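You operate a simulated robot arm through the tools that you are given. There is no shell and no other tool.

You are at the controls of a simulated robot arm. One attempt, no reset.

JOB
Fill the blue standard cup and the rinse cup to their lines and rack them.
Fine: each at the tap of its own colour, the rinse cup at the rinse jug; taps end shut; any free nest will do.
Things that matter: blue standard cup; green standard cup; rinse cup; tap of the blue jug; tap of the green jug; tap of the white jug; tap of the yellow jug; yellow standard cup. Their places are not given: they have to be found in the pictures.

The check looks at the end state, three seconds after you hand in, the way a careful person would. Anything else that was tipped, shoved, dropped, spilled or broken makes it a failure.

ROBOT AND FRAMES
A 7-joint arm with a two-finger parallel gripper, fixed in place. Base frame: the origin is at the foot of the arm, x ahead of it, y to its left, z up. Units: mm, rad, N and s.
Its first joint turns from -2.897 to 2.897 rad. Payload 1.57 kg.
Tool frame: the origin (TCP) lies between the finger pads and is the grasp point; the fingertips stand 30 mm ahead of it; z points along the fingers, y is the line along which they close. The gripper opens to 80 mm. The fingers are 17 mm wide and 12 mm thick; the gripper's body (40 by 82 mm) begins 80 mm behind the TCP.
Orientation is that of the tool frame in the base frame, as a unit quaternion [w, x, y, z]. With the fingers straight down and closing along the base's y, the tool's x points along the base's -x, its y along +y and its z along -z.

CONTROLS
- The arm moves only by the tool arm_command. Its arguments are lists of equal length, an entry for each row: "delta_pos": the shift along the base's x, y, z in units of 40 mm (1.0 is 40 mm), a list of three; "rot": the turn, a rotation vector about the base's x, y, z in units of 8 degrees (1.0 is 8 degrees), a list of three; "grip": the gripper command, from -1 (fully open) to 1 (shut), values between in proportion. In form: {"delta_pos": [[tx, ty, tz], ...], "rot": [[wx, wy, wz], ...], "grip": [grip, ...]}. A call has 1 to 20 rows; each row shifts and turns the commanded pose from where the row before left it. A call with a number of a shift or a turn outside -1 to 1 is refused whole. Each row takes 0.2 s and may step no farther than 50 mm and 0.15 rad from the row before; otherwise, or with a gripper value out of range, the whole call is refused. A pose out of reach is approached as far as the arm can. The call stops where the force on the tool passes 40 N (or 10 N more than at its start, if that is more) or the arm is blocked; 0.2 s more then pass. The fingers move at their own pace (about 153 mm/s each) and stop on an object; they squeeze with about 33 N. The grip force told is the motor's: it shows also when the fingers shut on nothing. Time passes only in rows, and 0.2 s behind the last, so rows that do not move let the fingers close. It gives the time, the measured TCP pose, the force on the tool (base axes), the opening and the grip force at its end, in the units of the frame above (readings bear some noise), with the torque about the TCP (base axes, N m) and any sound that the robot's microphone picked up.
- Cameras (640 x 400 px; columns grow to the right, rows downward): "scene" is fixed at [401.1, -500.2, 1597.5]; the picture's right is [-0.70, 0.71, 0.00], its down [0.64, 0.64, -0.43] and it looks along [-0.30, -0.30, -0.90] (base axes); focal length 341 px, centre (320, 200). "wrist" rides on the gripper at [72, -7, -122] in the tool frame; the picture's right is [0.09, 1.00, 0.00], its down [-0.84, 0.08, -0.54] and it looks along [-0.54, 0.05, 0.84] (tool axes); focal length 238 px, centre (320, 200).
- camera(camera): a new picture of that camera. It takes no simulated time.
- measure_at(camera, pixels): for up to 12 pixels [column, row] of the newest picture of that camera ("zoom" is the newest enlarged one), the place [x, y, z] in the base frame of the surface seen there, good to about 2 mm. It takes no simulated time.
- close_up(camera, box): a new picture of the part [left, top, right, bottom] of that camera's present view, enlarged. It takes no simulated time.
- sign_off(): hands the job in; it is judged then, once.

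Open the gripper and draw the arm clear of the work before you hand the job in, unless the task says otherwise.

The tools are called after ">>>" as name(argument=value, ...) on one line, values as JSON. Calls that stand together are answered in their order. arm_command: Moves the arm, as the interface text tells. Its arguments: {"type":"object","properties":{"delta_pos":{"type":"array","items":{"type":"array","items":{"type":"number"}}},"rot":{"type":"array","items":{"type":"array","items":{"type":"number"}}},"grip":{"type":"array","items":{"type":"number"}}},"required":["delta_pos","rot","grip"]} The other tools are called the same way: camera (camera) takes a picture; measure_at (camera, pixels) gives the place of the surface under pixels of a picture; close_up (camera, box) takes an enlarged picture of a part of a camera's view; sign_off () hands the job in.

At the start:

```text
time: 0.0
eef_pos: [206.2, -492.8, 1252.0]
ee_rot: [-0.001, 0.0, 1.0, 0.0]
ft_force: [0.1, 0.0, 0.5]
wrist_torque: [0.0, -0.01, 0.02]
opening: 80.0
finger_force: 0.0
```

scene: 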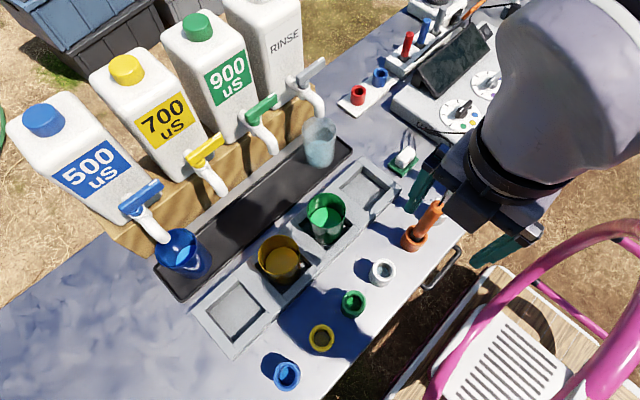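
wrist: 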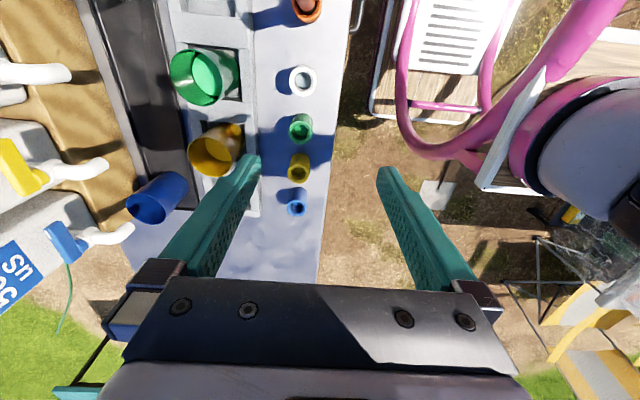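

The scene shows the blue cup near (183,255), the rinse cup near (320,142), and the tray with nests. I'll take enlarged views and measure things.

>>> close_up(camera="scene", box=[100, 150, 260, 310])

>>> close_up(camera="scene", box=[230, 50, 390, 210])

>>> measure_at(camera="scene", pixels=[[140, 195], [160, 235], [183, 238], [183, 270], [205, 155], [220, 190], [262, 108], [272, 150], [305, 75], [318, 115], [320, 125], [235, 310]])

>>> measure_at(camera="scene", pixels=[[366, 188], [280, 262], [325, 218], [180, 297], [250, 230], [340, 150], [210, 310], [245, 345], [380, 165], [390, 195], [300, 400], [170, 270]])

```text
2.50 times, centred on (180, 230) of scene
```

zoom: 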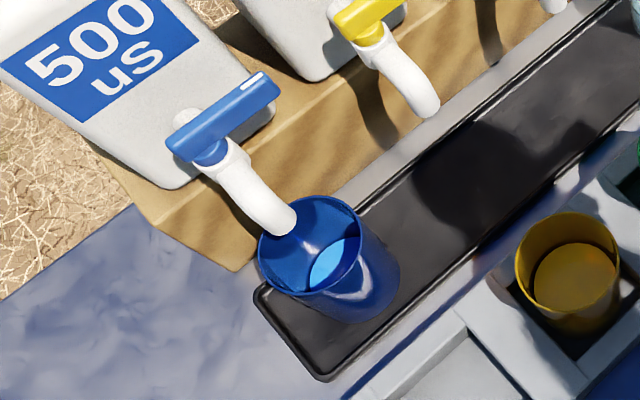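

```text
2.50 times, centred on (310, 130) of scene
```

zoom: 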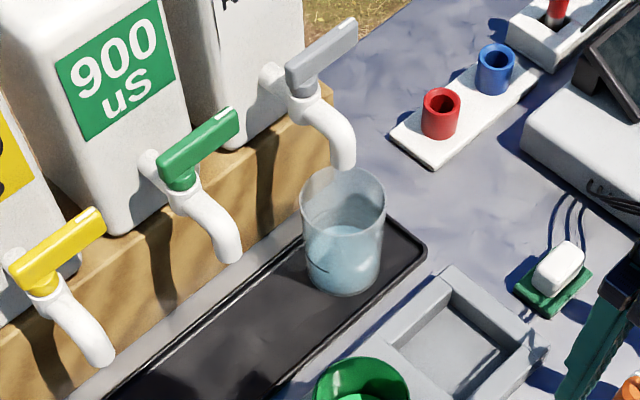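

```text
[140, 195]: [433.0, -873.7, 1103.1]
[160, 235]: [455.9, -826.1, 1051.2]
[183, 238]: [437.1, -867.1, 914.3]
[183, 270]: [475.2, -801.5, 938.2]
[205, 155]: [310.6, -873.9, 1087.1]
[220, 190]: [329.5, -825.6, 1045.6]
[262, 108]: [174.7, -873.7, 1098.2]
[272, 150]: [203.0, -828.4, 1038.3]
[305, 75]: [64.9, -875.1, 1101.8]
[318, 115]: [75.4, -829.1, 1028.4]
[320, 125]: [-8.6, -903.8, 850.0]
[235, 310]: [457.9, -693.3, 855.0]
```

```text
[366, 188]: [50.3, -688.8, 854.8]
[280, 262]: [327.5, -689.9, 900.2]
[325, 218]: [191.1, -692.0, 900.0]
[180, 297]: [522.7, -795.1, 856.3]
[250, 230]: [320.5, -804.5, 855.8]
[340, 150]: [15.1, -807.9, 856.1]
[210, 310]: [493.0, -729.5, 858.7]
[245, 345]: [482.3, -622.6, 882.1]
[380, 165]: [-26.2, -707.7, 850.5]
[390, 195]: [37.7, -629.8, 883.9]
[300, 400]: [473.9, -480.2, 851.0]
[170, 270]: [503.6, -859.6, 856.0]
```

The table is at z≈850. I'll zoom further on the blue cup and tap, the rinse cup and tap, and the nests.

>>> close_up(camera="scene", box=[115, 170, 195, 220])

>>> close_up(camera="scene", box=[150, 220, 222, 300])

>>> close_up(camera="scene", box=[285, 50, 355, 120])

>>> close_up(camera="scene", box=[290, 110, 360, 180])

>>> close_up(camera="scene", box=[240, 150, 420, 300])

>>> close_up(camera="scene", box=[180, 260, 360, 400])

```text
8.00 times, centred on (155, 195) of scene
```

zoom: 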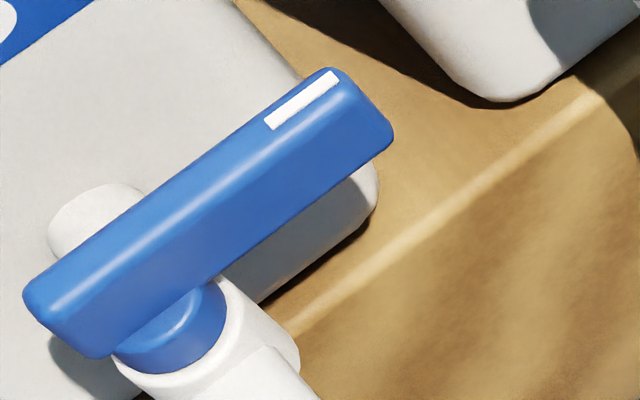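

```text
5.00 times, centred on (186, 260) of scene
```

zoom: 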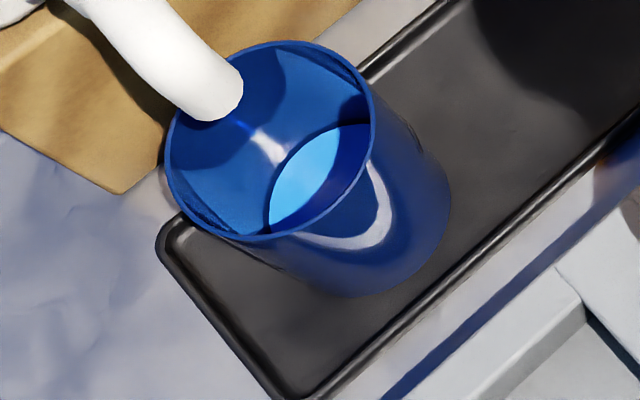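

```text
5.71 times, centred on (320, 85) of scene
```

zoom: 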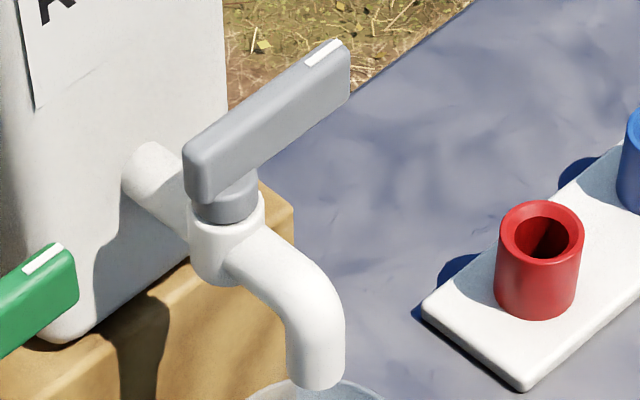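

```text
5.71 times, centred on (325, 145) of scene
```

zoom: 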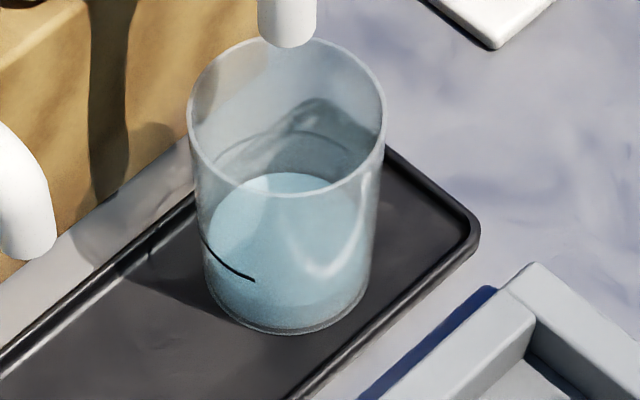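

```text
2.67 times, centred on (330, 225) of scene
```

zoom: 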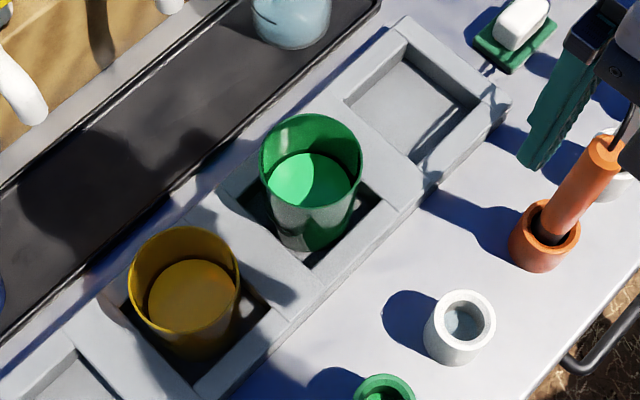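

```text
2.86 times, centred on (270, 330) of scene
```

zoom: 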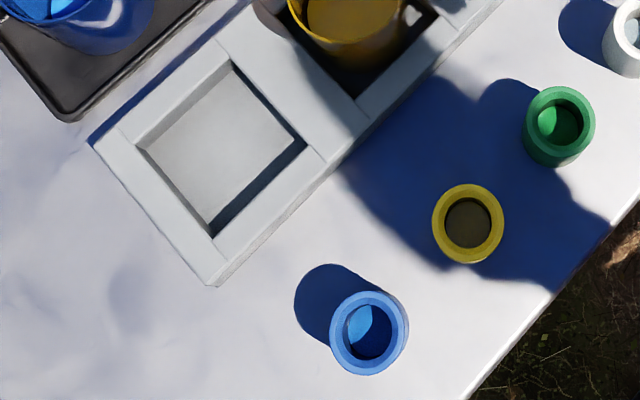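

Next I measure details on the blue tap lever in an enlarged view (lever ends about (350,80) and (50,310) in the first zoom).

>>> close_up(camera="scene", box=[115, 170, 195, 220])

>>> measure_at(camera="zoom", pixels=[[330, 78], [275, 122], [385, 125], [380, 150], [345, 78], [40, 290], [105, 345], [30, 310], [200, 330], [125, 350], [250, 330], [230, 200]])

>>> close_up(camera="scene", box=[150, 220, 222, 300])

>>> measure_at(camera="zoom", pixels=[[168, 160], [372, 110], [260, 237], [310, 42], [350, 290], [440, 210], [200, 110], [240, 90], [300, 185], [330, 160], [270, 220], [360, 200]])

>>> close_up(camera="scene", box=[285, 50, 355, 120])

>>> measure_at(camera="zoom", pixels=[[335, 45], [345, 85], [310, 65], [190, 155], [200, 190], [240, 215], [215, 210], [290, 385], [335, 385], [270, 110], [320, 310], [220, 240]])

>>> close_up(camera="scene", box=[290, 110, 360, 180])

>>> measure_at(camera="zoom", pixels=[[192, 120], [382, 110], [290, 188], [330, 45], [290, 325], [230, 272], [270, 220], [330, 310], [370, 250], [300, 45], [215, 150], [250, 150]])

```text
8.00 times, centred on (155, 195) of scene
```

zoom: 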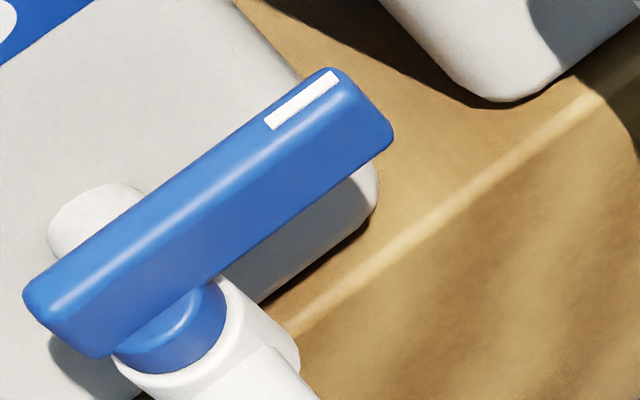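

```text
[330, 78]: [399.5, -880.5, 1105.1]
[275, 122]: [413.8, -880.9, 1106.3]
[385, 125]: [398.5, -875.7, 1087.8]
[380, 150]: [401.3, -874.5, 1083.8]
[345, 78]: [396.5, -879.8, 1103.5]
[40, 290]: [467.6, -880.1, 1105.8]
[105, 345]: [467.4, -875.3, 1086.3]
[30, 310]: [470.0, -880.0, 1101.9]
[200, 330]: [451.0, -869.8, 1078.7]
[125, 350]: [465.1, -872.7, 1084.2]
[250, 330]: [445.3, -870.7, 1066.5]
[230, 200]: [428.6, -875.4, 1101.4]
```

```text
5.00 times, centred on (186, 260) of scene
```

zoom: 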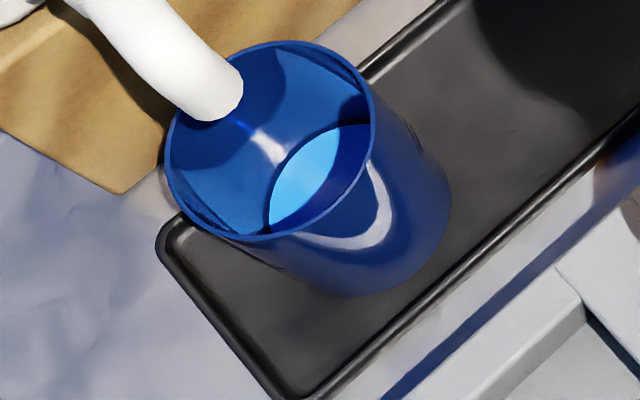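

```text
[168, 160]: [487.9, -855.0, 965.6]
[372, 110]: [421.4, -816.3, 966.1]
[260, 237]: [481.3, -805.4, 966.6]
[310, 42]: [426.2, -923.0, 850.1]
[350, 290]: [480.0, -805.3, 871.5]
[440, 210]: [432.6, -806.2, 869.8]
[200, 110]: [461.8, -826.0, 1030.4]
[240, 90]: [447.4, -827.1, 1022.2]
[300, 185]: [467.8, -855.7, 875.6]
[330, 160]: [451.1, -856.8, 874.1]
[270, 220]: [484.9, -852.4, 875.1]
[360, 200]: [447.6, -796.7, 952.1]
```

```text
5.71 times, centred on (320, 85) of scene
```

zoom: 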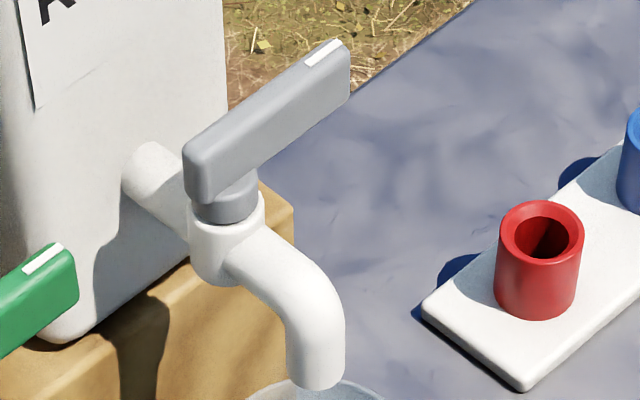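

```text
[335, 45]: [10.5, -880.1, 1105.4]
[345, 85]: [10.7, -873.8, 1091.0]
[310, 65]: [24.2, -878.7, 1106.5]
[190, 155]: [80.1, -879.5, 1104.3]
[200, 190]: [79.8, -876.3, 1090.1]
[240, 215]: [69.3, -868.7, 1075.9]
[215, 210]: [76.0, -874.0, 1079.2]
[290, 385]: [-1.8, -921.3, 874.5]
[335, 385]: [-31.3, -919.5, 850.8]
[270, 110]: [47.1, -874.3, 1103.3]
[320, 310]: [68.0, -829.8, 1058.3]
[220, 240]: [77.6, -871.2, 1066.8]
```

```text
5.71 times, centred on (325, 145) of scene
```

zoom: 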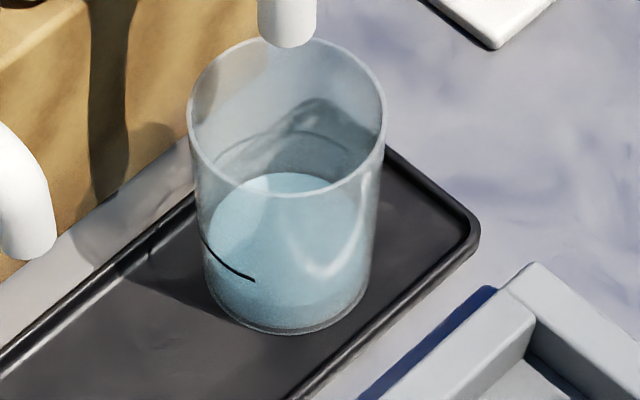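

```text
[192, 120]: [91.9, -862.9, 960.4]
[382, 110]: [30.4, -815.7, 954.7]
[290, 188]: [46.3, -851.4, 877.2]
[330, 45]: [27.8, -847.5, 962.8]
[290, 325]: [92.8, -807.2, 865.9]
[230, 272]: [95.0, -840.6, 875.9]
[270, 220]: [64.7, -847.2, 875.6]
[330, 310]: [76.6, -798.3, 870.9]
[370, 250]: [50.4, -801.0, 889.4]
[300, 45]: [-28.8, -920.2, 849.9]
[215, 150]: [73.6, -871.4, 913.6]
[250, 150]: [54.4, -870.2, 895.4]
```

Blue lever spans x≈397–470 at y≈-878, z≈1084–1106, stem near x≈455; cups have rims at z≈966. Now I'll measure the jugs (around (70,150), (42,118)), the nests and other obstacles.

>>> measure_at(camera="scene", pixels=[[42, 105], [42, 122], [30, 160], [70, 150], [90, 180], [110, 210], [128, 190], [75, 100], [110, 222], [250, 20], [285, 40], [295, 100]])

>>> measure_at(camera="scene", pixels=[[205, 308], [240, 280], [266, 313], [233, 347], [195, 308], [280, 310], [340, 185], [368, 162], [395, 183], [365, 212], [130, 240], [300, 120]])

>>> close_up(camera="scene", box=[0, 60, 160, 260])

>>> close_up(camera="scene", box=[330, 0, 640, 280])

```text
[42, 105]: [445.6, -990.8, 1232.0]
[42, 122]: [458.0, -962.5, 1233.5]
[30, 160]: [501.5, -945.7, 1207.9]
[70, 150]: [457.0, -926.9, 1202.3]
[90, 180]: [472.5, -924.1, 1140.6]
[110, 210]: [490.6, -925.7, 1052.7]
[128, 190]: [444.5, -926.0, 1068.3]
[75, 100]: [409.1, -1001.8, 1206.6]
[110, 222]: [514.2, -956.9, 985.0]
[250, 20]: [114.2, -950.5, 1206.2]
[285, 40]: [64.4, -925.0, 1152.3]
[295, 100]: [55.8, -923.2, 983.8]
```

```text
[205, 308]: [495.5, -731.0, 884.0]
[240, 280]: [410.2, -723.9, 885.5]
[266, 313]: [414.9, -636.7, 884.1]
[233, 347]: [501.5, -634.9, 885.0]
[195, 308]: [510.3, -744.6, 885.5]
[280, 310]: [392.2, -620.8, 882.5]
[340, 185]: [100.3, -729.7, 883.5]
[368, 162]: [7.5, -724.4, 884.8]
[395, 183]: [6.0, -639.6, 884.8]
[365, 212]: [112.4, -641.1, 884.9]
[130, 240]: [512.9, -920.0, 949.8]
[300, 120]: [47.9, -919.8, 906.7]
```

```text
2.00 times, centred on (80, 160) of scene
```

zoom: 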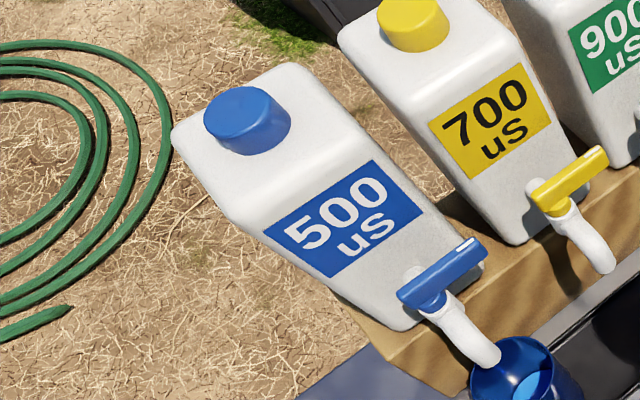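

```text
1.43 times, centred on (485, 140) of scene
```

zoom: 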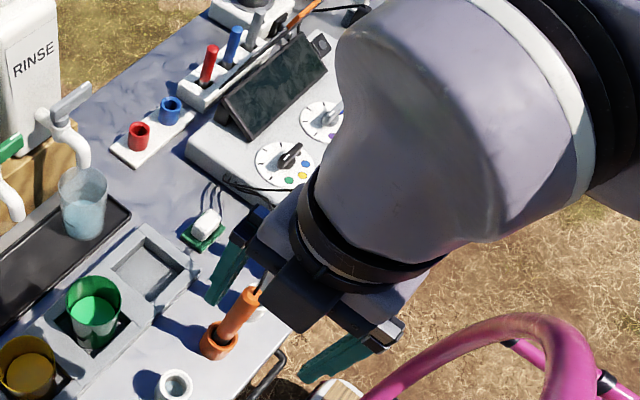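

Jug fronts are at y≈-925 and the two free nests are centred near (455,-682) and (55,-684). Next I'll find the fill line on the rinse cup (dark stroke from zoom (203,240) to (253,282)) and the green/yellow cups' levels.

>>> close_up(camera="scene", box=[305, 110, 345, 150])

>>> close_up(camera="scene", box=[300, 185, 360, 255])

>>> close_up(camera="scene", box=[250, 225, 310, 295])

>>> close_up(camera="scene", box=[300, 135, 340, 175])

>>> measure_at(camera="zoom", pixels=[[150, 60], [155, 80], [180, 100], [200, 115], [220, 125], [240, 132], [260, 60], [320, 60], [260, 150], [300, 100], [380, 120], [320, 200]])

```text
10.00 times, centred on (325, 130) of scene
```

zoom: 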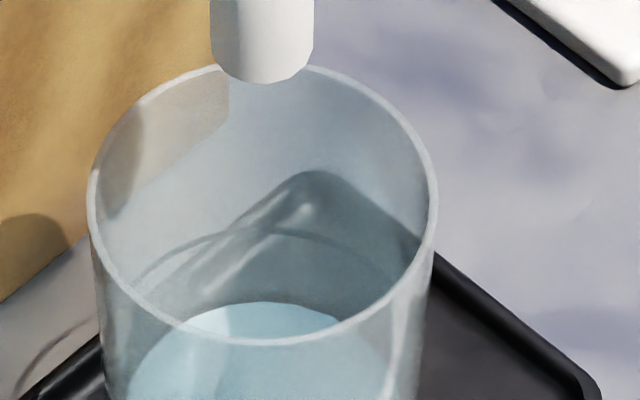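

```text
5.71 times, centred on (330, 220) of scene
```

zoom: 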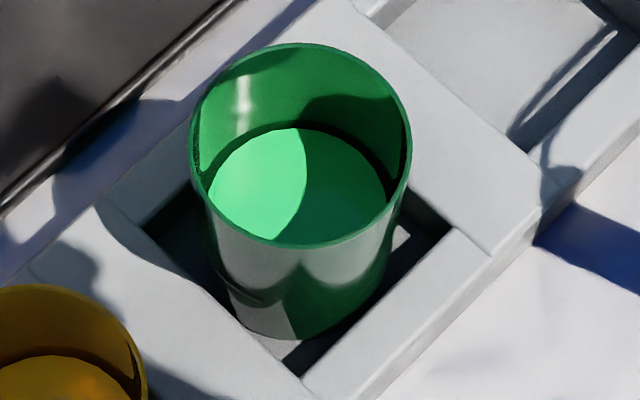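

```text
5.71 times, centred on (280, 260) of scene
```

zoom: 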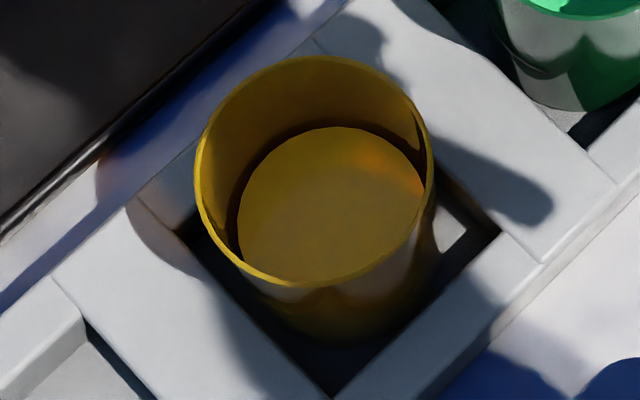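

```text
10.00 times, centred on (320, 155) of scene
```

zoom: 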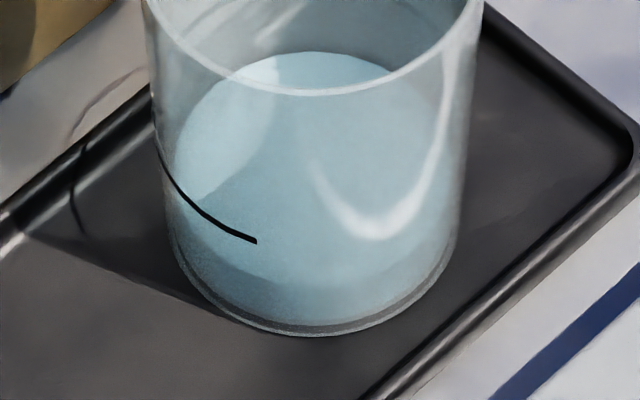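

```text
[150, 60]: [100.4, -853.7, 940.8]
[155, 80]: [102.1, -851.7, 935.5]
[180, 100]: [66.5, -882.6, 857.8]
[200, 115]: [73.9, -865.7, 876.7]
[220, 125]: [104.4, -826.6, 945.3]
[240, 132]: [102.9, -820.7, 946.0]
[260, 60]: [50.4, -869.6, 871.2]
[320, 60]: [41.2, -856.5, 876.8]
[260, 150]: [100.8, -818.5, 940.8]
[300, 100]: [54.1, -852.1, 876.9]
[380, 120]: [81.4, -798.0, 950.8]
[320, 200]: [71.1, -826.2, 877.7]
```

The black fill line in this zoom runs from (158,155) to (257,241); I'll measure along it.

>>> measure_at(camera="zoom", pixels=[[200, 209], [210, 217], [220, 223], [230, 229], [240, 235], [250, 240], [190, 199], [180, 187], [170, 173], [165, 164], [160, 150], [157, 130]])

>>> close_up(camera="wrist", box=[100, 20, 340, 240])

>>> camera(camera="wrist")

```text
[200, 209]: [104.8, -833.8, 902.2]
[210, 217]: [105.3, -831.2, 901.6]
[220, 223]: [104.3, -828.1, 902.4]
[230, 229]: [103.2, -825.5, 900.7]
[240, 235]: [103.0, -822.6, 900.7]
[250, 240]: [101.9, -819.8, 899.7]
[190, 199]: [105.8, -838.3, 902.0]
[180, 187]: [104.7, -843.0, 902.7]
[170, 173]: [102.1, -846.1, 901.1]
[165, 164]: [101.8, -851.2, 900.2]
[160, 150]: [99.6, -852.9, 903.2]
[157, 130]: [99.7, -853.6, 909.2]
```

```text
1.82 times, centred on (220, 130) of wrist
```

zoom: 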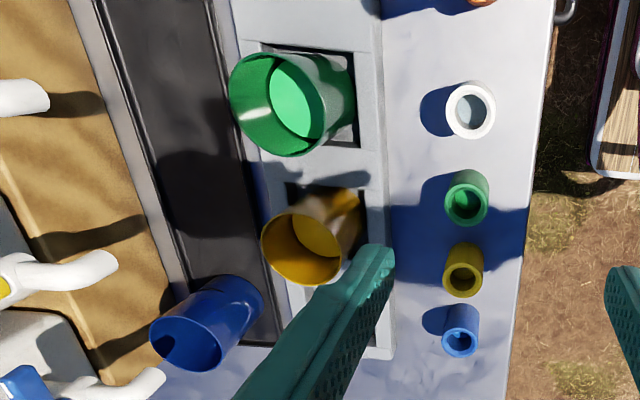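

```text
taken
```

wrist: 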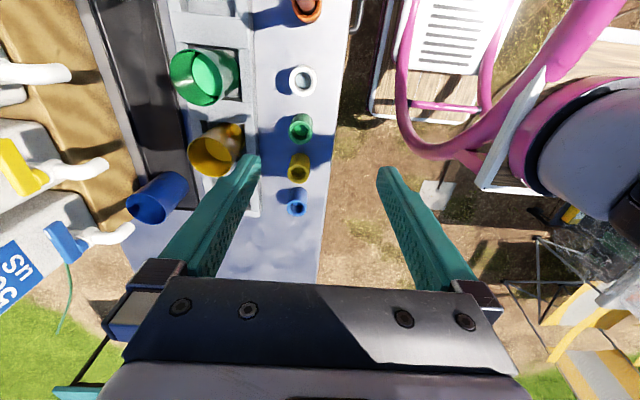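

The line on the rinse cup sits at z≈901.5 while the liquid is at ≈876; the cups stand centred under their spouts (x≈455 and x≈68, y≈-832). I'll first swing the tool above the table toward the blue tap, turning it so the fingers close along x and shutting them into a peg.

>>> arm_command(delta_pos=[[0.415, -0.431, 0.08], [0.415, -0.431, 0.08], [0.415, -0.431, 0.08], [0.415, -0.431, 0.08], [0.415, -0.431, 0.08], [0.415, -0.431, 0.08], [0.415, -0.431, 0.08], [0.415, -0.431, 0.08], [0.415, -0.431, 0.08], [0.415, -0.431, 0.08], [0.415, -0.431, 0.08], [0.415, -0.431, 0.08], [0, 0, 0], [0, 0, 0]], rot=[[0, 0, -0.9375], [0, 0, -0.9375], [0, 0, -0.9375], [0, 0, -0.9375], [0, 0, -0.9375], [0, 0, -0.9375], [0, 0, -0.9375], [0, 0, -0.9375], [0, 0, -0.9375], [0, 0, -0.9375], [0, 0, -0.9375], [0, 0, -0.9375], [0, 0, 0], [0, 0, 0]], grip=[1, 1, 1, 1, 1, 1, 1, 1, 1, 1, 1, 1, 1, 1])

>>> camera(camera="scene")

>>> camera(camera="wrist")

```text
time: 3.0
eef_pos: [405.7, -699.6, 1289.9]
ee_rot: [0.0, 0.707, 0.707, 0.0]
ft_force: [-0.1, 0.6, 0.2]
wrist_torque: [0.01, 0.01, -0.01]
opening: 0.0
finger_force: 21.3
```

```text
taken
```

scene: 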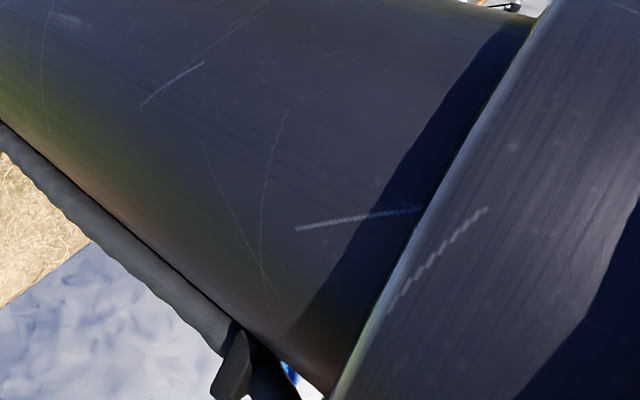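

```text
taken
```

wrist: 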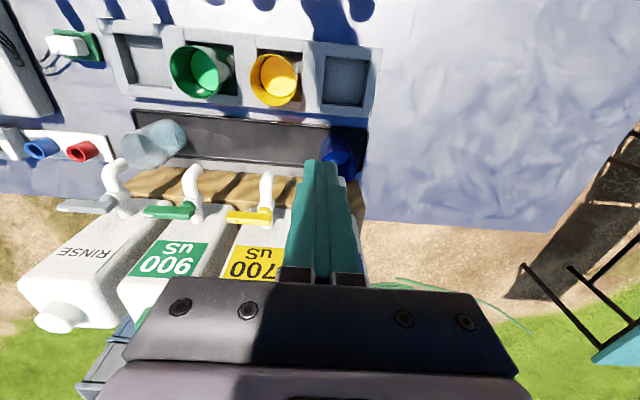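

The tool turned as expected, but the arm blocks the scene camera here; the wrist camera will have to serve. I'll hover above the lever's free end with a 15° tilt to test reach.

>>> arm_command(delta_pos=[[0.005, -0.753, -0.47], [0.005, -0.753, -0.47], [0.005, -0.753, -0.47], [0.005, -0.753, -0.47], [0.005, -0.753, -0.47], [0.005, -0.753, -0.47], [0, 0, 0]], rot=[[-0.3125, 0, 0], [-0.3125, 0, 0], [-0.3125, 0, 0], [-0.3125, 0, 0], [-0.3125, 0, 0], [-0.3125, 0, 0], [0, 0, 0]], grip=[1, 1, 1, 1, 1, 1, 1])

>>> camera(camera="wrist")

>>> camera(camera="scene")

```text
time: 4.6
eef_pos: [407.2, -881.8, 1177.8]
ee_rot: [0.093, 0.702, 0.7, -0.092]
ft_force: [0.1, 0.1, -0.3]
wrist_torque: [-0.02, -0.02, 0.01]
opening: 0.2
finger_force: 21.9
```

```text
taken
```

wrist: 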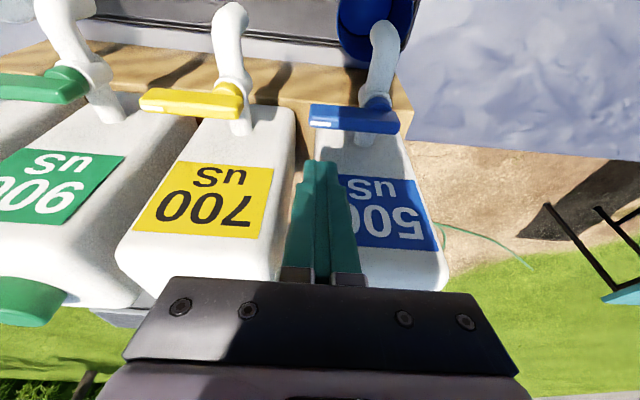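

```text
taken
```

scene: 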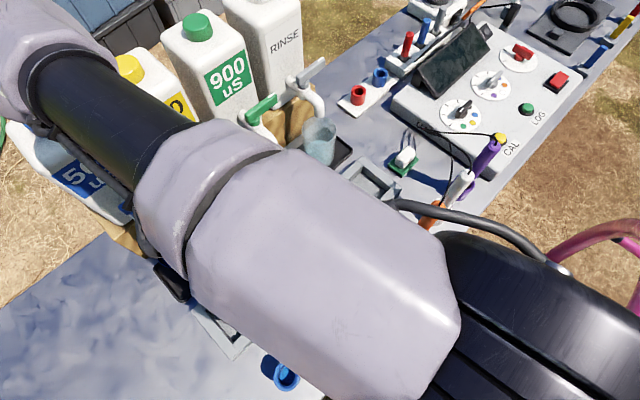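

Reach is fine. The lever is visible at (310–400, 105–132); I'll measure its faces in the wrist picture.

>>> close_up(camera="wrist", box=[270, 0, 430, 200])

>>> measure_at(camera="wrist", pixels=[[314, 108], [314, 120], [330, 108], [330, 126], [350, 115], [350, 130], [395, 132], [398, 115], [375, 103], [322, 123], [345, 160], [390, 160]])

>>> measure_at(camera="wrist", pixels=[[320, 190], [350, 180], [350, 200], [320, 165], [375, 20], [400, 20], [345, 20], [350, 10], [398, 60], [380, 85], [385, 40], [375, 60]])

```text
2.00 times, centred on (350, 100) of wrist
```

zoom: 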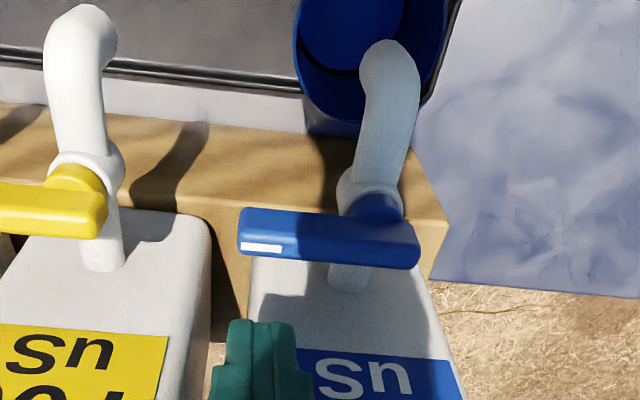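

```text
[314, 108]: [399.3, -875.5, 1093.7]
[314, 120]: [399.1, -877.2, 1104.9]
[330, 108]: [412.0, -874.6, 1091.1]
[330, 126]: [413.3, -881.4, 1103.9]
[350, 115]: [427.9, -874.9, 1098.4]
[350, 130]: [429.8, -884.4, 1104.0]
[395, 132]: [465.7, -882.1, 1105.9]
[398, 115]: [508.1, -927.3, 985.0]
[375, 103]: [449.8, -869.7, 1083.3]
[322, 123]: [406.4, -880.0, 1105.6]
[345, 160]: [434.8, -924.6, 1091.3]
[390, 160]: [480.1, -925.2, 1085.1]
```

```text
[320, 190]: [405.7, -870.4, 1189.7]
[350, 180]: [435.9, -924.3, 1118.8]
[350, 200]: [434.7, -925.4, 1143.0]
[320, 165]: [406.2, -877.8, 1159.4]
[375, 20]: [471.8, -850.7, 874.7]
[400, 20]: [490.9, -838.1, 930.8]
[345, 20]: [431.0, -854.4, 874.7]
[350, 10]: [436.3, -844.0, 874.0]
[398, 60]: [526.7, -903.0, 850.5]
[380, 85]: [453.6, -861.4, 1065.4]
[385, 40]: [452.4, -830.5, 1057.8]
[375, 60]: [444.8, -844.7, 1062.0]
```

The lever occupies y −875…−885, z 1083…1106; the liquid is also visible (z≈874.5). I'll lower the closed peg behind the lever's free end.

>>> arm_command(delta_pos=[[0, -0.095, -0.3675], [0, -0.095, -0.3675], [0, -0.095, -0.3675], [0, -0.095, -0.3675], [0, 0, 0]], rot=[[0, 0, 0], [0, 0, 0], [0, 0, 0], [0, 0, 0], [0, 0, 0]], grip=[1, 1, 1, 1, 1])

>>> camera(camera="wrist")

>>> close_up(camera="wrist", box=[260, 0, 460, 200])

```text
time: 5.8
eef_pos: [407.1, -895.8, 1118.3]
ee_rot: [0.093, 0.701, 0.701, -0.093]
ft_force: [0.5, -1.1, 0.0]
wrist_torque: [-0.03, 0.02, -0.01]
opening: 0.0
finger_force: 21.6
```

```text
taken
```

wrist: 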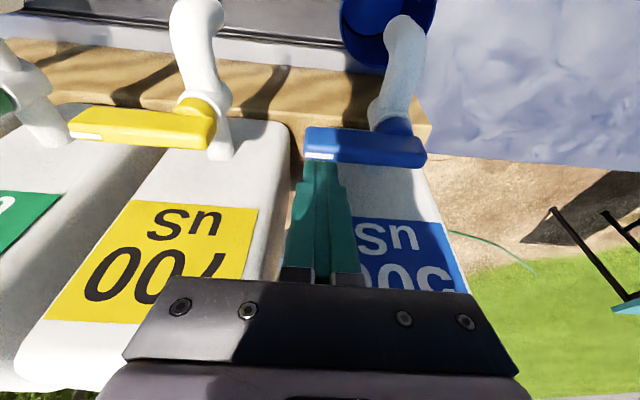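

```text
2.00 times, centred on (360, 100) of wrist
```

zoom: 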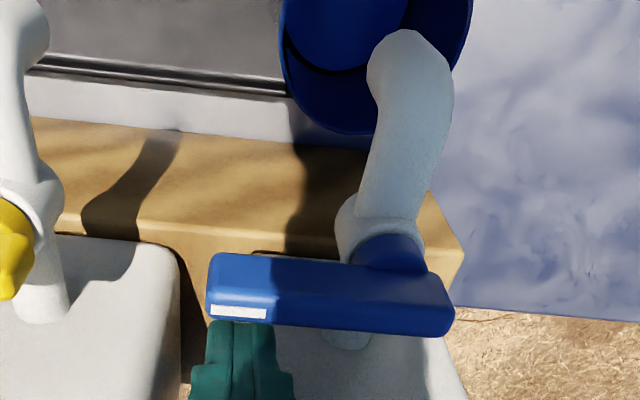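

The peg stands right behind the lever's free end. I'll push it gently toward +y by 12 mm and watch force, lever and liquid.

>>> arm_command(delta_pos=[[0, 0.1, 0], [0, 0.1, 0], [0, 0.1, 0]], rot=[[0, 0, 0], [0, 0, 0], [0, 0, 0]], grip=[1, 1, 1])

>>> close_up(camera="wrist", box=[260, 0, 460, 200])

```text
time: 6.6
eef_pos: [405.5, -884.2, 1118.9]
ee_rot: [0.092, 0.702, 0.701, -0.092]
ft_force: [0.0, -0.7, 0.5]
wrist_torque: [-0.01, 0.0, 0.05]
opening: 0.1
finger_force: 21.8
```

```text
2.00 times, centred on (360, 100) of wrist
```

zoom: 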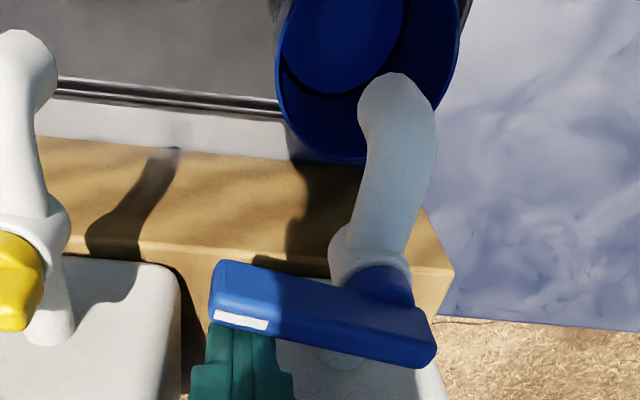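

The lever turned about 8° with almost no force and no flow is seen yet. I push further along the arc.

>>> arm_command(delta_pos=[[0.03, 0.12, 0], [0.03, 0.12, 0], [0.04, 0.12, 0]], rot=[[0, 0, 0], [0, 0, 0], [0, 0, 0]], grip=[1, 1, 1])

>>> close_up(camera="wrist", box=[260, 0, 460, 200])

>>> measure_at(camera="zoom", pixels=[[310, 30], [320, 50], [340, 60], [350, 20], [300, 60], [360, 40], [330, 80], [240, 290], [400, 340]])

```text
time: 7.4
eef_pos: [411.6, -868.3, 1118.1]
ee_rot: [0.092, 0.701, 0.701, -0.092]
ft_force: [-0.5, 0.3, 0.5]
wrist_torque: [0.02, -0.01, 0.03]
opening: 0.0
finger_force: 21.7
```

```text
2.00 times, centred on (360, 100) of wrist
```

zoom: 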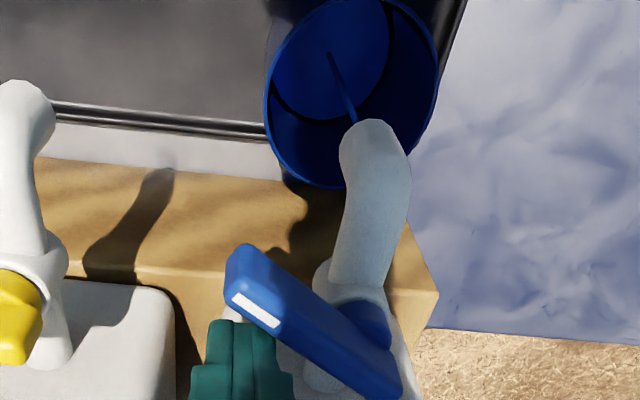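

```text
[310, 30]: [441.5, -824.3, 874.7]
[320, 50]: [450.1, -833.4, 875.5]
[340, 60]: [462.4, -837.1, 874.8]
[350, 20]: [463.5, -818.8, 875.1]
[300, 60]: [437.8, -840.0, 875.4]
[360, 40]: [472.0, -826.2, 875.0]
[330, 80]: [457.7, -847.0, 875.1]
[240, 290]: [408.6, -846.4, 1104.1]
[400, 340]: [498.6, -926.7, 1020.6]
```

A thin stream now runs into the cup at about 33° lever angle, and the level reads ≈875. I hold still for 2 s and re-measure to get the rate.

>>> arm_command(delta_pos=[[0, 0, 0], [0, 0, 0], [0, 0, 0], [0, 0, 0], [0, 0, 0], [0, 0, 0], [0, 0, 0], [0, 0, 0], [0, 0, 0]], rot=[[0, 0, 0], [0, 0, 0], [0, 0, 0], [0, 0, 0], [0, 0, 0], [0, 0, 0], [0, 0, 0], [0, 0, 0], [0, 0, 0]], grip=[1, 1, 1, 1, 1, 1, 1, 1, 1])

>>> close_up(camera="wrist", box=[260, 0, 460, 200])

>>> measure_at(camera="zoom", pixels=[[310, 30], [320, 30], [355, 60], [350, 20], [300, 50], [360, 40], [320, 15], [365, 55], [305, 65]])

```text
time: 9.4
eef_pos: [410.4, -869.5, 1119.0]
ee_rot: [0.092, 0.701, 0.701, -0.093]
ft_force: [-0.4, 0.0, 1.2]
wrist_torque: [-0.04, 0.02, 0.01]
opening: 0.0
finger_force: 21.2
```

```text
2.00 times, centred on (360, 100) of wrist
```

zoom: 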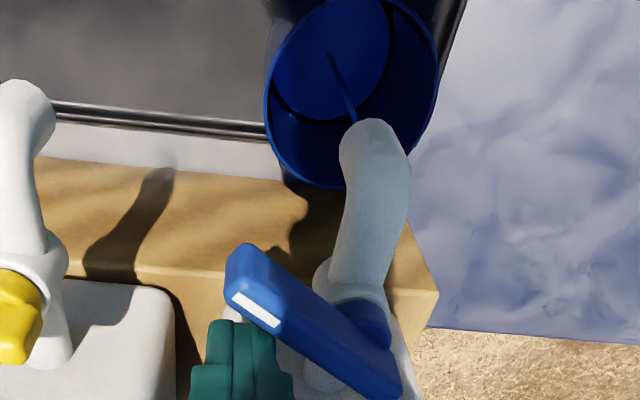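

```text
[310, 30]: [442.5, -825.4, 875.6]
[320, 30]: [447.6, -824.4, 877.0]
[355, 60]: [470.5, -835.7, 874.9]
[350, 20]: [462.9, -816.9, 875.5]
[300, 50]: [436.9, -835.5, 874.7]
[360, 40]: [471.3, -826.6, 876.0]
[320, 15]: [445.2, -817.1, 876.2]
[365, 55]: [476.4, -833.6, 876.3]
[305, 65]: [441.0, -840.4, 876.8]
```

The level rises only ~0.35 mm/s. I'll open the lever a little more.

>>> arm_command(delta_pos=[[0.06, 0.12, 0], [0.07, 0.11, 0], [0, 0, 0]], rot=[[0, 0, 0], [0, 0, 0], [0, 0, 0]], grip=[1, 1, 1])

>>> close_up(camera="wrist", box=[260, 0, 460, 200])

>>> measure_at(camera="zoom", pixels=[[290, 50], [300, 50], [310, 50], [345, 60], [340, 30], [300, 30], [350, 50], [320, 20], [350, 75], [310, 70], [290, 70], [340, 15]])

```text
time: 10.2
eef_pos: [416.0, -858.4, 1118.4]
ee_rot: [0.092, 0.701, 0.701, -0.092]
ft_force: [-0.2, 0.1, -0.4]
wrist_torque: [0.03, 0.0, -0.02]
opening: 0.0
finger_force: 21.8
```

```text
2.00 times, centred on (360, 100) of wrist
```

zoom: 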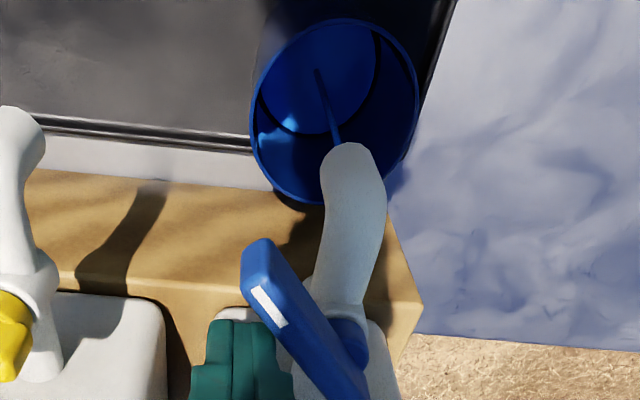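

```text
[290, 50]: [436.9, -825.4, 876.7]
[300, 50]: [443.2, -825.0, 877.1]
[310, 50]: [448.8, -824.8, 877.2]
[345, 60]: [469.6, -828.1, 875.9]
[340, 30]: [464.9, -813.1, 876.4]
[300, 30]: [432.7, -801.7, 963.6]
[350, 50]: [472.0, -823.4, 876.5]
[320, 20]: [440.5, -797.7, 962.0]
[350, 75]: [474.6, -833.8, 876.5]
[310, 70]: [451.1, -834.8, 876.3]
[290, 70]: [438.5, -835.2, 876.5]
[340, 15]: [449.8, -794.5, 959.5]
```

Level ≈876.5 and the stream is thicker, still landing well inside the cup. I wait 3 s at this opening and measure again.

>>> arm_command(delta_pos=[[0, 0, 0], [0, 0, 0], [0, 0, 0], [0, 0, 0], [0, 0, 0], [0, 0, 0], [0, 0, 0], [0, 0, 0], [0, 0, 0], [0, 0, 0], [0, 0, 0], [0, 0, 0], [0, 0, 0], [0, 0, 0]], rot=[[0, 0, 0], [0, 0, 0], [0, 0, 0], [0, 0, 0], [0, 0, 0], [0, 0, 0], [0, 0, 0], [0, 0, 0], [0, 0, 0], [0, 0, 0], [0, 0, 0], [0, 0, 0], [0, 0, 0], [0, 0, 0]], grip=[1, 1, 1, 1, 1, 1, 1, 1, 1, 1, 1, 1, 1, 1])

>>> close_up(camera="wrist", box=[260, 0, 460, 200])

>>> measure_at(camera="zoom", pixels=[[290, 50], [300, 50], [300, 60], [345, 60], [340, 35], [290, 60], [350, 50], [350, 60], [350, 75], [305, 70], [290, 70], [340, 45]])

```text
time: 13.2
eef_pos: [416.3, -859.1, 1118.5]
ee_rot: [0.092, 0.702, 0.7, -0.092]
ft_force: [-0.5, 0.4, 0.2]
wrist_torque: [0.04, -0.01, -0.02]
opening: 0.0
finger_force: 21.2
```

```text
2.00 times, centred on (360, 100) of wrist
```

zoom: 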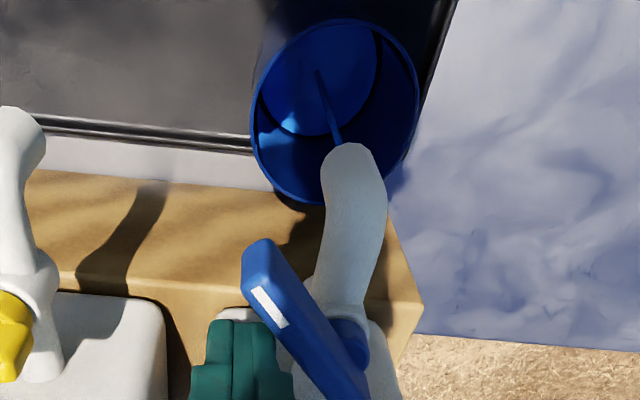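

```text
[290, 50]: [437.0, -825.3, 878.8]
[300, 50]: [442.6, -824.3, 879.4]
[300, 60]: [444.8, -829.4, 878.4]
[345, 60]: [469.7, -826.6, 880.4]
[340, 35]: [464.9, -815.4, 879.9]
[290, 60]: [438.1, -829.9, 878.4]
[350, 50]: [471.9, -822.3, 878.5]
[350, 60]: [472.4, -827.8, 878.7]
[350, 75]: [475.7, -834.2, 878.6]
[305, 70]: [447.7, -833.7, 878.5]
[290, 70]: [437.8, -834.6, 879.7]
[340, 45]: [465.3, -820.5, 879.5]
```

The rate is now ≈0.86 mm/s (level ≈879.1). Before moving the peg around to the closing side of the lever, I measure the lever's present angle from its stripe ((255,290)–(285,325) in the zoom).

>>> measure_at(camera="zoom", pixels=[[258, 292], [280, 322], [260, 250], [275, 270], [300, 310], [320, 340], [345, 380], [250, 260], [350, 180], [365, 260], [375, 200], [340, 290]])

```text
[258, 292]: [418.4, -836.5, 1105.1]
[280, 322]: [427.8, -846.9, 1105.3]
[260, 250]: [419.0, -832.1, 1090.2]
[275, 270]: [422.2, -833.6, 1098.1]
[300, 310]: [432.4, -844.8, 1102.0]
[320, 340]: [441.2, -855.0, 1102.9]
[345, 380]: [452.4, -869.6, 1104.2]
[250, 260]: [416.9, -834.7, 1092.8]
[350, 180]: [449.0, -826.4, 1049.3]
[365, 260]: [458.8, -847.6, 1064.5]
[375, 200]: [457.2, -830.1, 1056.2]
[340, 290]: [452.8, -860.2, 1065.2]
```

The lever stands at about 48°. I lift the peg, carry it over to the closing side (toward +x,+y of the lever, above the spout whose top is z≈1065) and lower it again.

>>> arm_command(delta_pos=[[0, 0, 1], [0.43, 0.46, 0], [0.43, 0.46, 0], [0, 0, -0.5], [0, 0, -0.45]], rot=[[0, 0, 0], [0, 0, 0], [0, 0, 0], [0, 0, 0], [0, 0, 0]], grip=[1, 1, 1, 1, 1])

>>> camera(camera="wrist")

>>> close_up(camera="wrist", box=[220, 0, 420, 200])

>>> measure_at(camera="wrist", pixels=[[320, 60], [330, 60], [340, 60], [350, 60], [325, 45], [345, 45], [360, 50], [320, 75], [350, 70], [335, 50]])

```text
time: 14.4
eef_pos: [450.6, -824.3, 1119.6]
ee_rot: [0.092, 0.701, 0.701, -0.092]
ft_force: [0.5, -0.6, 0.3]
wrist_torque: [-0.02, 0.03, -0.04]
opening: 0.2
finger_force: 21.2
```

```text
taken
```

wrist: 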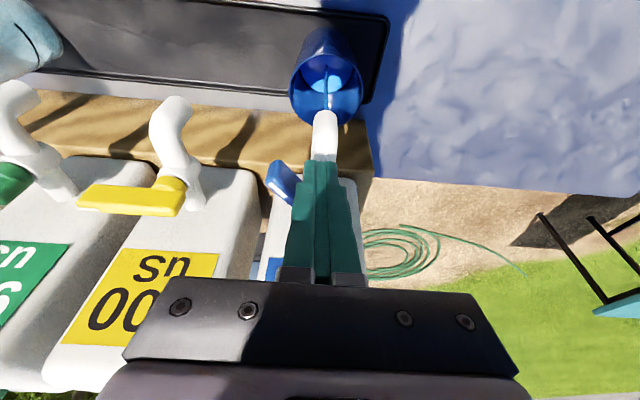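

```text
2.00 times, centred on (320, 100) of wrist
```

zoom: 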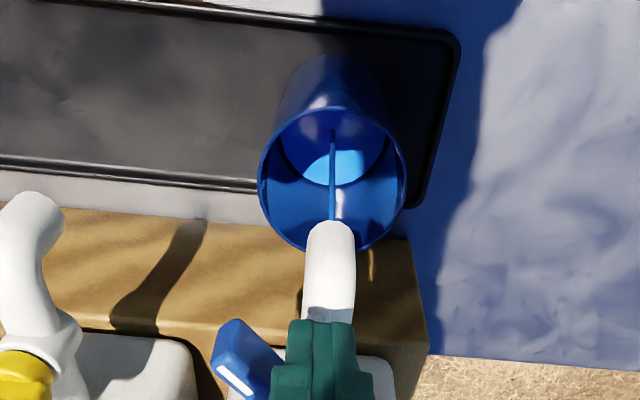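

```text
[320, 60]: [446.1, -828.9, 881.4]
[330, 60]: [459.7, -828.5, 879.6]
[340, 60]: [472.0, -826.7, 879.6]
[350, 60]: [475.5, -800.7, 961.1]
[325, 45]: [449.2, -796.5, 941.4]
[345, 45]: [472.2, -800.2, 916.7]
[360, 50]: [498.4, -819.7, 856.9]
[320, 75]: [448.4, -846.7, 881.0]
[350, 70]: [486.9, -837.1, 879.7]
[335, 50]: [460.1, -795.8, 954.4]
```

The peg is in position on the closing side and the level (≈880.2) remains measurable. I wait 4 s.

>>> arm_command(delta_pos=[[0, 0, 0], [0, 0, 0], [0, 0, 0], [0, 0, 0], [0, 0, 0], [0, 0, 0], [0, 0, 0], [0, 0, 0], [0, 0, 0], [0, 0, 0], [0, 0, 0], [0, 0, 0], [0, 0, 0], [0, 0, 0], [0, 0, 0], [0, 0, 0], [0, 0, 0], [0, 0, 0], [0, 0, 0], [0, 0, 0]], rot=[[0, 0, 0], [0, 0, 0], [0, 0, 0], [0, 0, 0], [0, 0, 0], [0, 0, 0], [0, 0, 0], [0, 0, 0], [0, 0, 0], [0, 0, 0], [0, 0, 0], [0, 0, 0], [0, 0, 0], [0, 0, 0], [0, 0, 0], [0, 0, 0], [0, 0, 0], [0, 0, 0], [0, 0, 0], [0, 0, 0]], grip=[1, 1, 1, 1, 1, 1, 1, 1, 1, 1, 1, 1, 1, 1, 1, 1, 1, 1, 1, 1])

>>> close_up(camera="wrist", box=[280, 30, 380, 130])

>>> measure_at(camera="zoom", pixels=[[180, 130], [180, 150], [200, 140], [200, 165], [250, 140], [250, 160], [260, 180], [200, 180], [270, 140], [240, 180], [250, 130]])

```text
time: 18.6
eef_pos: [450.3, -823.9, 1120.8]
ee_rot: [0.092, 0.701, 0.701, -0.092]
ft_force: [0.2, -0.2, 0.0]
wrist_torque: [0.02, -0.02, -0.01]
opening: 0.0
finger_force: 21.0
```

```text
4.00 times, centred on (330, 80) of wrist
```

zoom: 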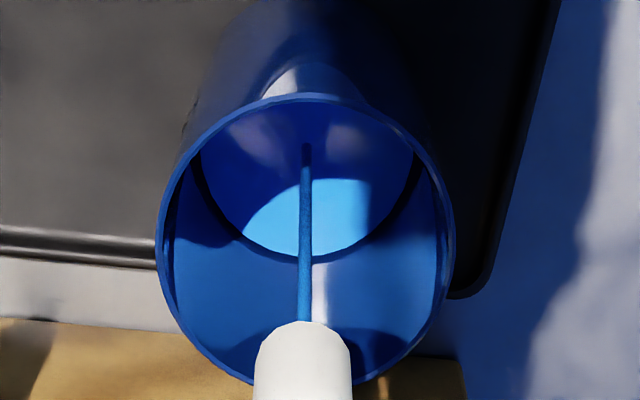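

```text
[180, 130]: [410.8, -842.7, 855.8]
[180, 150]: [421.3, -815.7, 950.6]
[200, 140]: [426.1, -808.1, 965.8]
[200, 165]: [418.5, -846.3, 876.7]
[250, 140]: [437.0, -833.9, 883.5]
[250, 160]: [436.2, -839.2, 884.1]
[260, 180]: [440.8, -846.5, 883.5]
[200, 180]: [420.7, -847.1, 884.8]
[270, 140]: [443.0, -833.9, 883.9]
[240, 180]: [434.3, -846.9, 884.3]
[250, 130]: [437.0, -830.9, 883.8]
```

Level ≈883.9, rising 0.89 mm/s. I wait another 8.4 s in two calls.

>>> arm_command(delta_pos=[[0, 0, 0], [0, 0, 0], [0, 0, 0], [0, 0, 0], [0, 0, 0], [0, 0, 0], [0, 0, 0], [0, 0, 0], [0, 0, 0], [0, 0, 0], [0, 0, 0], [0, 0, 0], [0, 0, 0], [0, 0, 0], [0, 0, 0], [0, 0, 0], [0, 0, 0], [0, 0, 0], [0, 0, 0], [0, 0, 0]], rot=[[0, 0, 0], [0, 0, 0], [0, 0, 0], [0, 0, 0], [0, 0, 0], [0, 0, 0], [0, 0, 0], [0, 0, 0], [0, 0, 0], [0, 0, 0], [0, 0, 0], [0, 0, 0], [0, 0, 0], [0, 0, 0], [0, 0, 0], [0, 0, 0], [0, 0, 0], [0, 0, 0], [0, 0, 0], [0, 0, 0]], grip=[1, 1, 1, 1, 1, 1, 1, 1, 1, 1, 1, 1, 1, 1, 1, 1, 1, 1, 1, 1])

>>> close_up(camera="wrist", box=[280, 30, 380, 130])

>>> measure_at(camera="zoom", pixels=[[240, 150], [250, 140], [250, 160], [260, 180], [230, 180], [270, 140], [240, 180], [250, 130], [350, 160], [360, 180], [370, 150]])

```text
time: 22.8
eef_pos: [450.8, -823.7, 1120.1]
ee_rot: [0.093, 0.7, 0.702, -0.092]
ft_force: [0.5, -0.2, 0.4]
wrist_torque: [-0.01, 0.01, 0.0]
opening: 0.0
finger_force: 21.5
```

```text
4.00 times, centred on (330, 80) of wrist
```

zoom: 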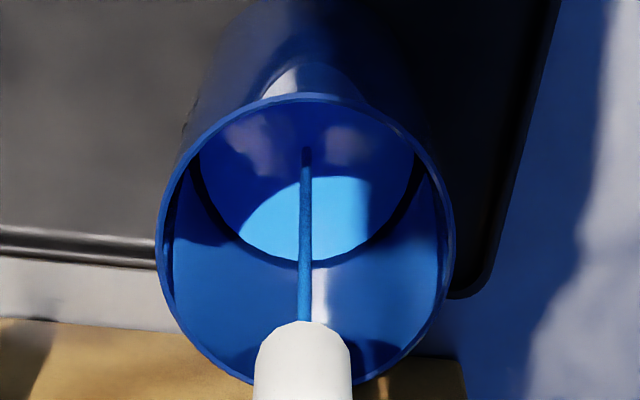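

```text
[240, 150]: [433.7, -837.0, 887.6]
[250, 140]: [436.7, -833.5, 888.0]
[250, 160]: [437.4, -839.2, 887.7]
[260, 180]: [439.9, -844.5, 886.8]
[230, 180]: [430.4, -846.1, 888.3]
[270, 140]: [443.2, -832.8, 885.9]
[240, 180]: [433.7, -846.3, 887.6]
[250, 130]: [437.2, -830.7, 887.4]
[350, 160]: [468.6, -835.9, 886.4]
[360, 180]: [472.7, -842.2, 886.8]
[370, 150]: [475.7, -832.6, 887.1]
```

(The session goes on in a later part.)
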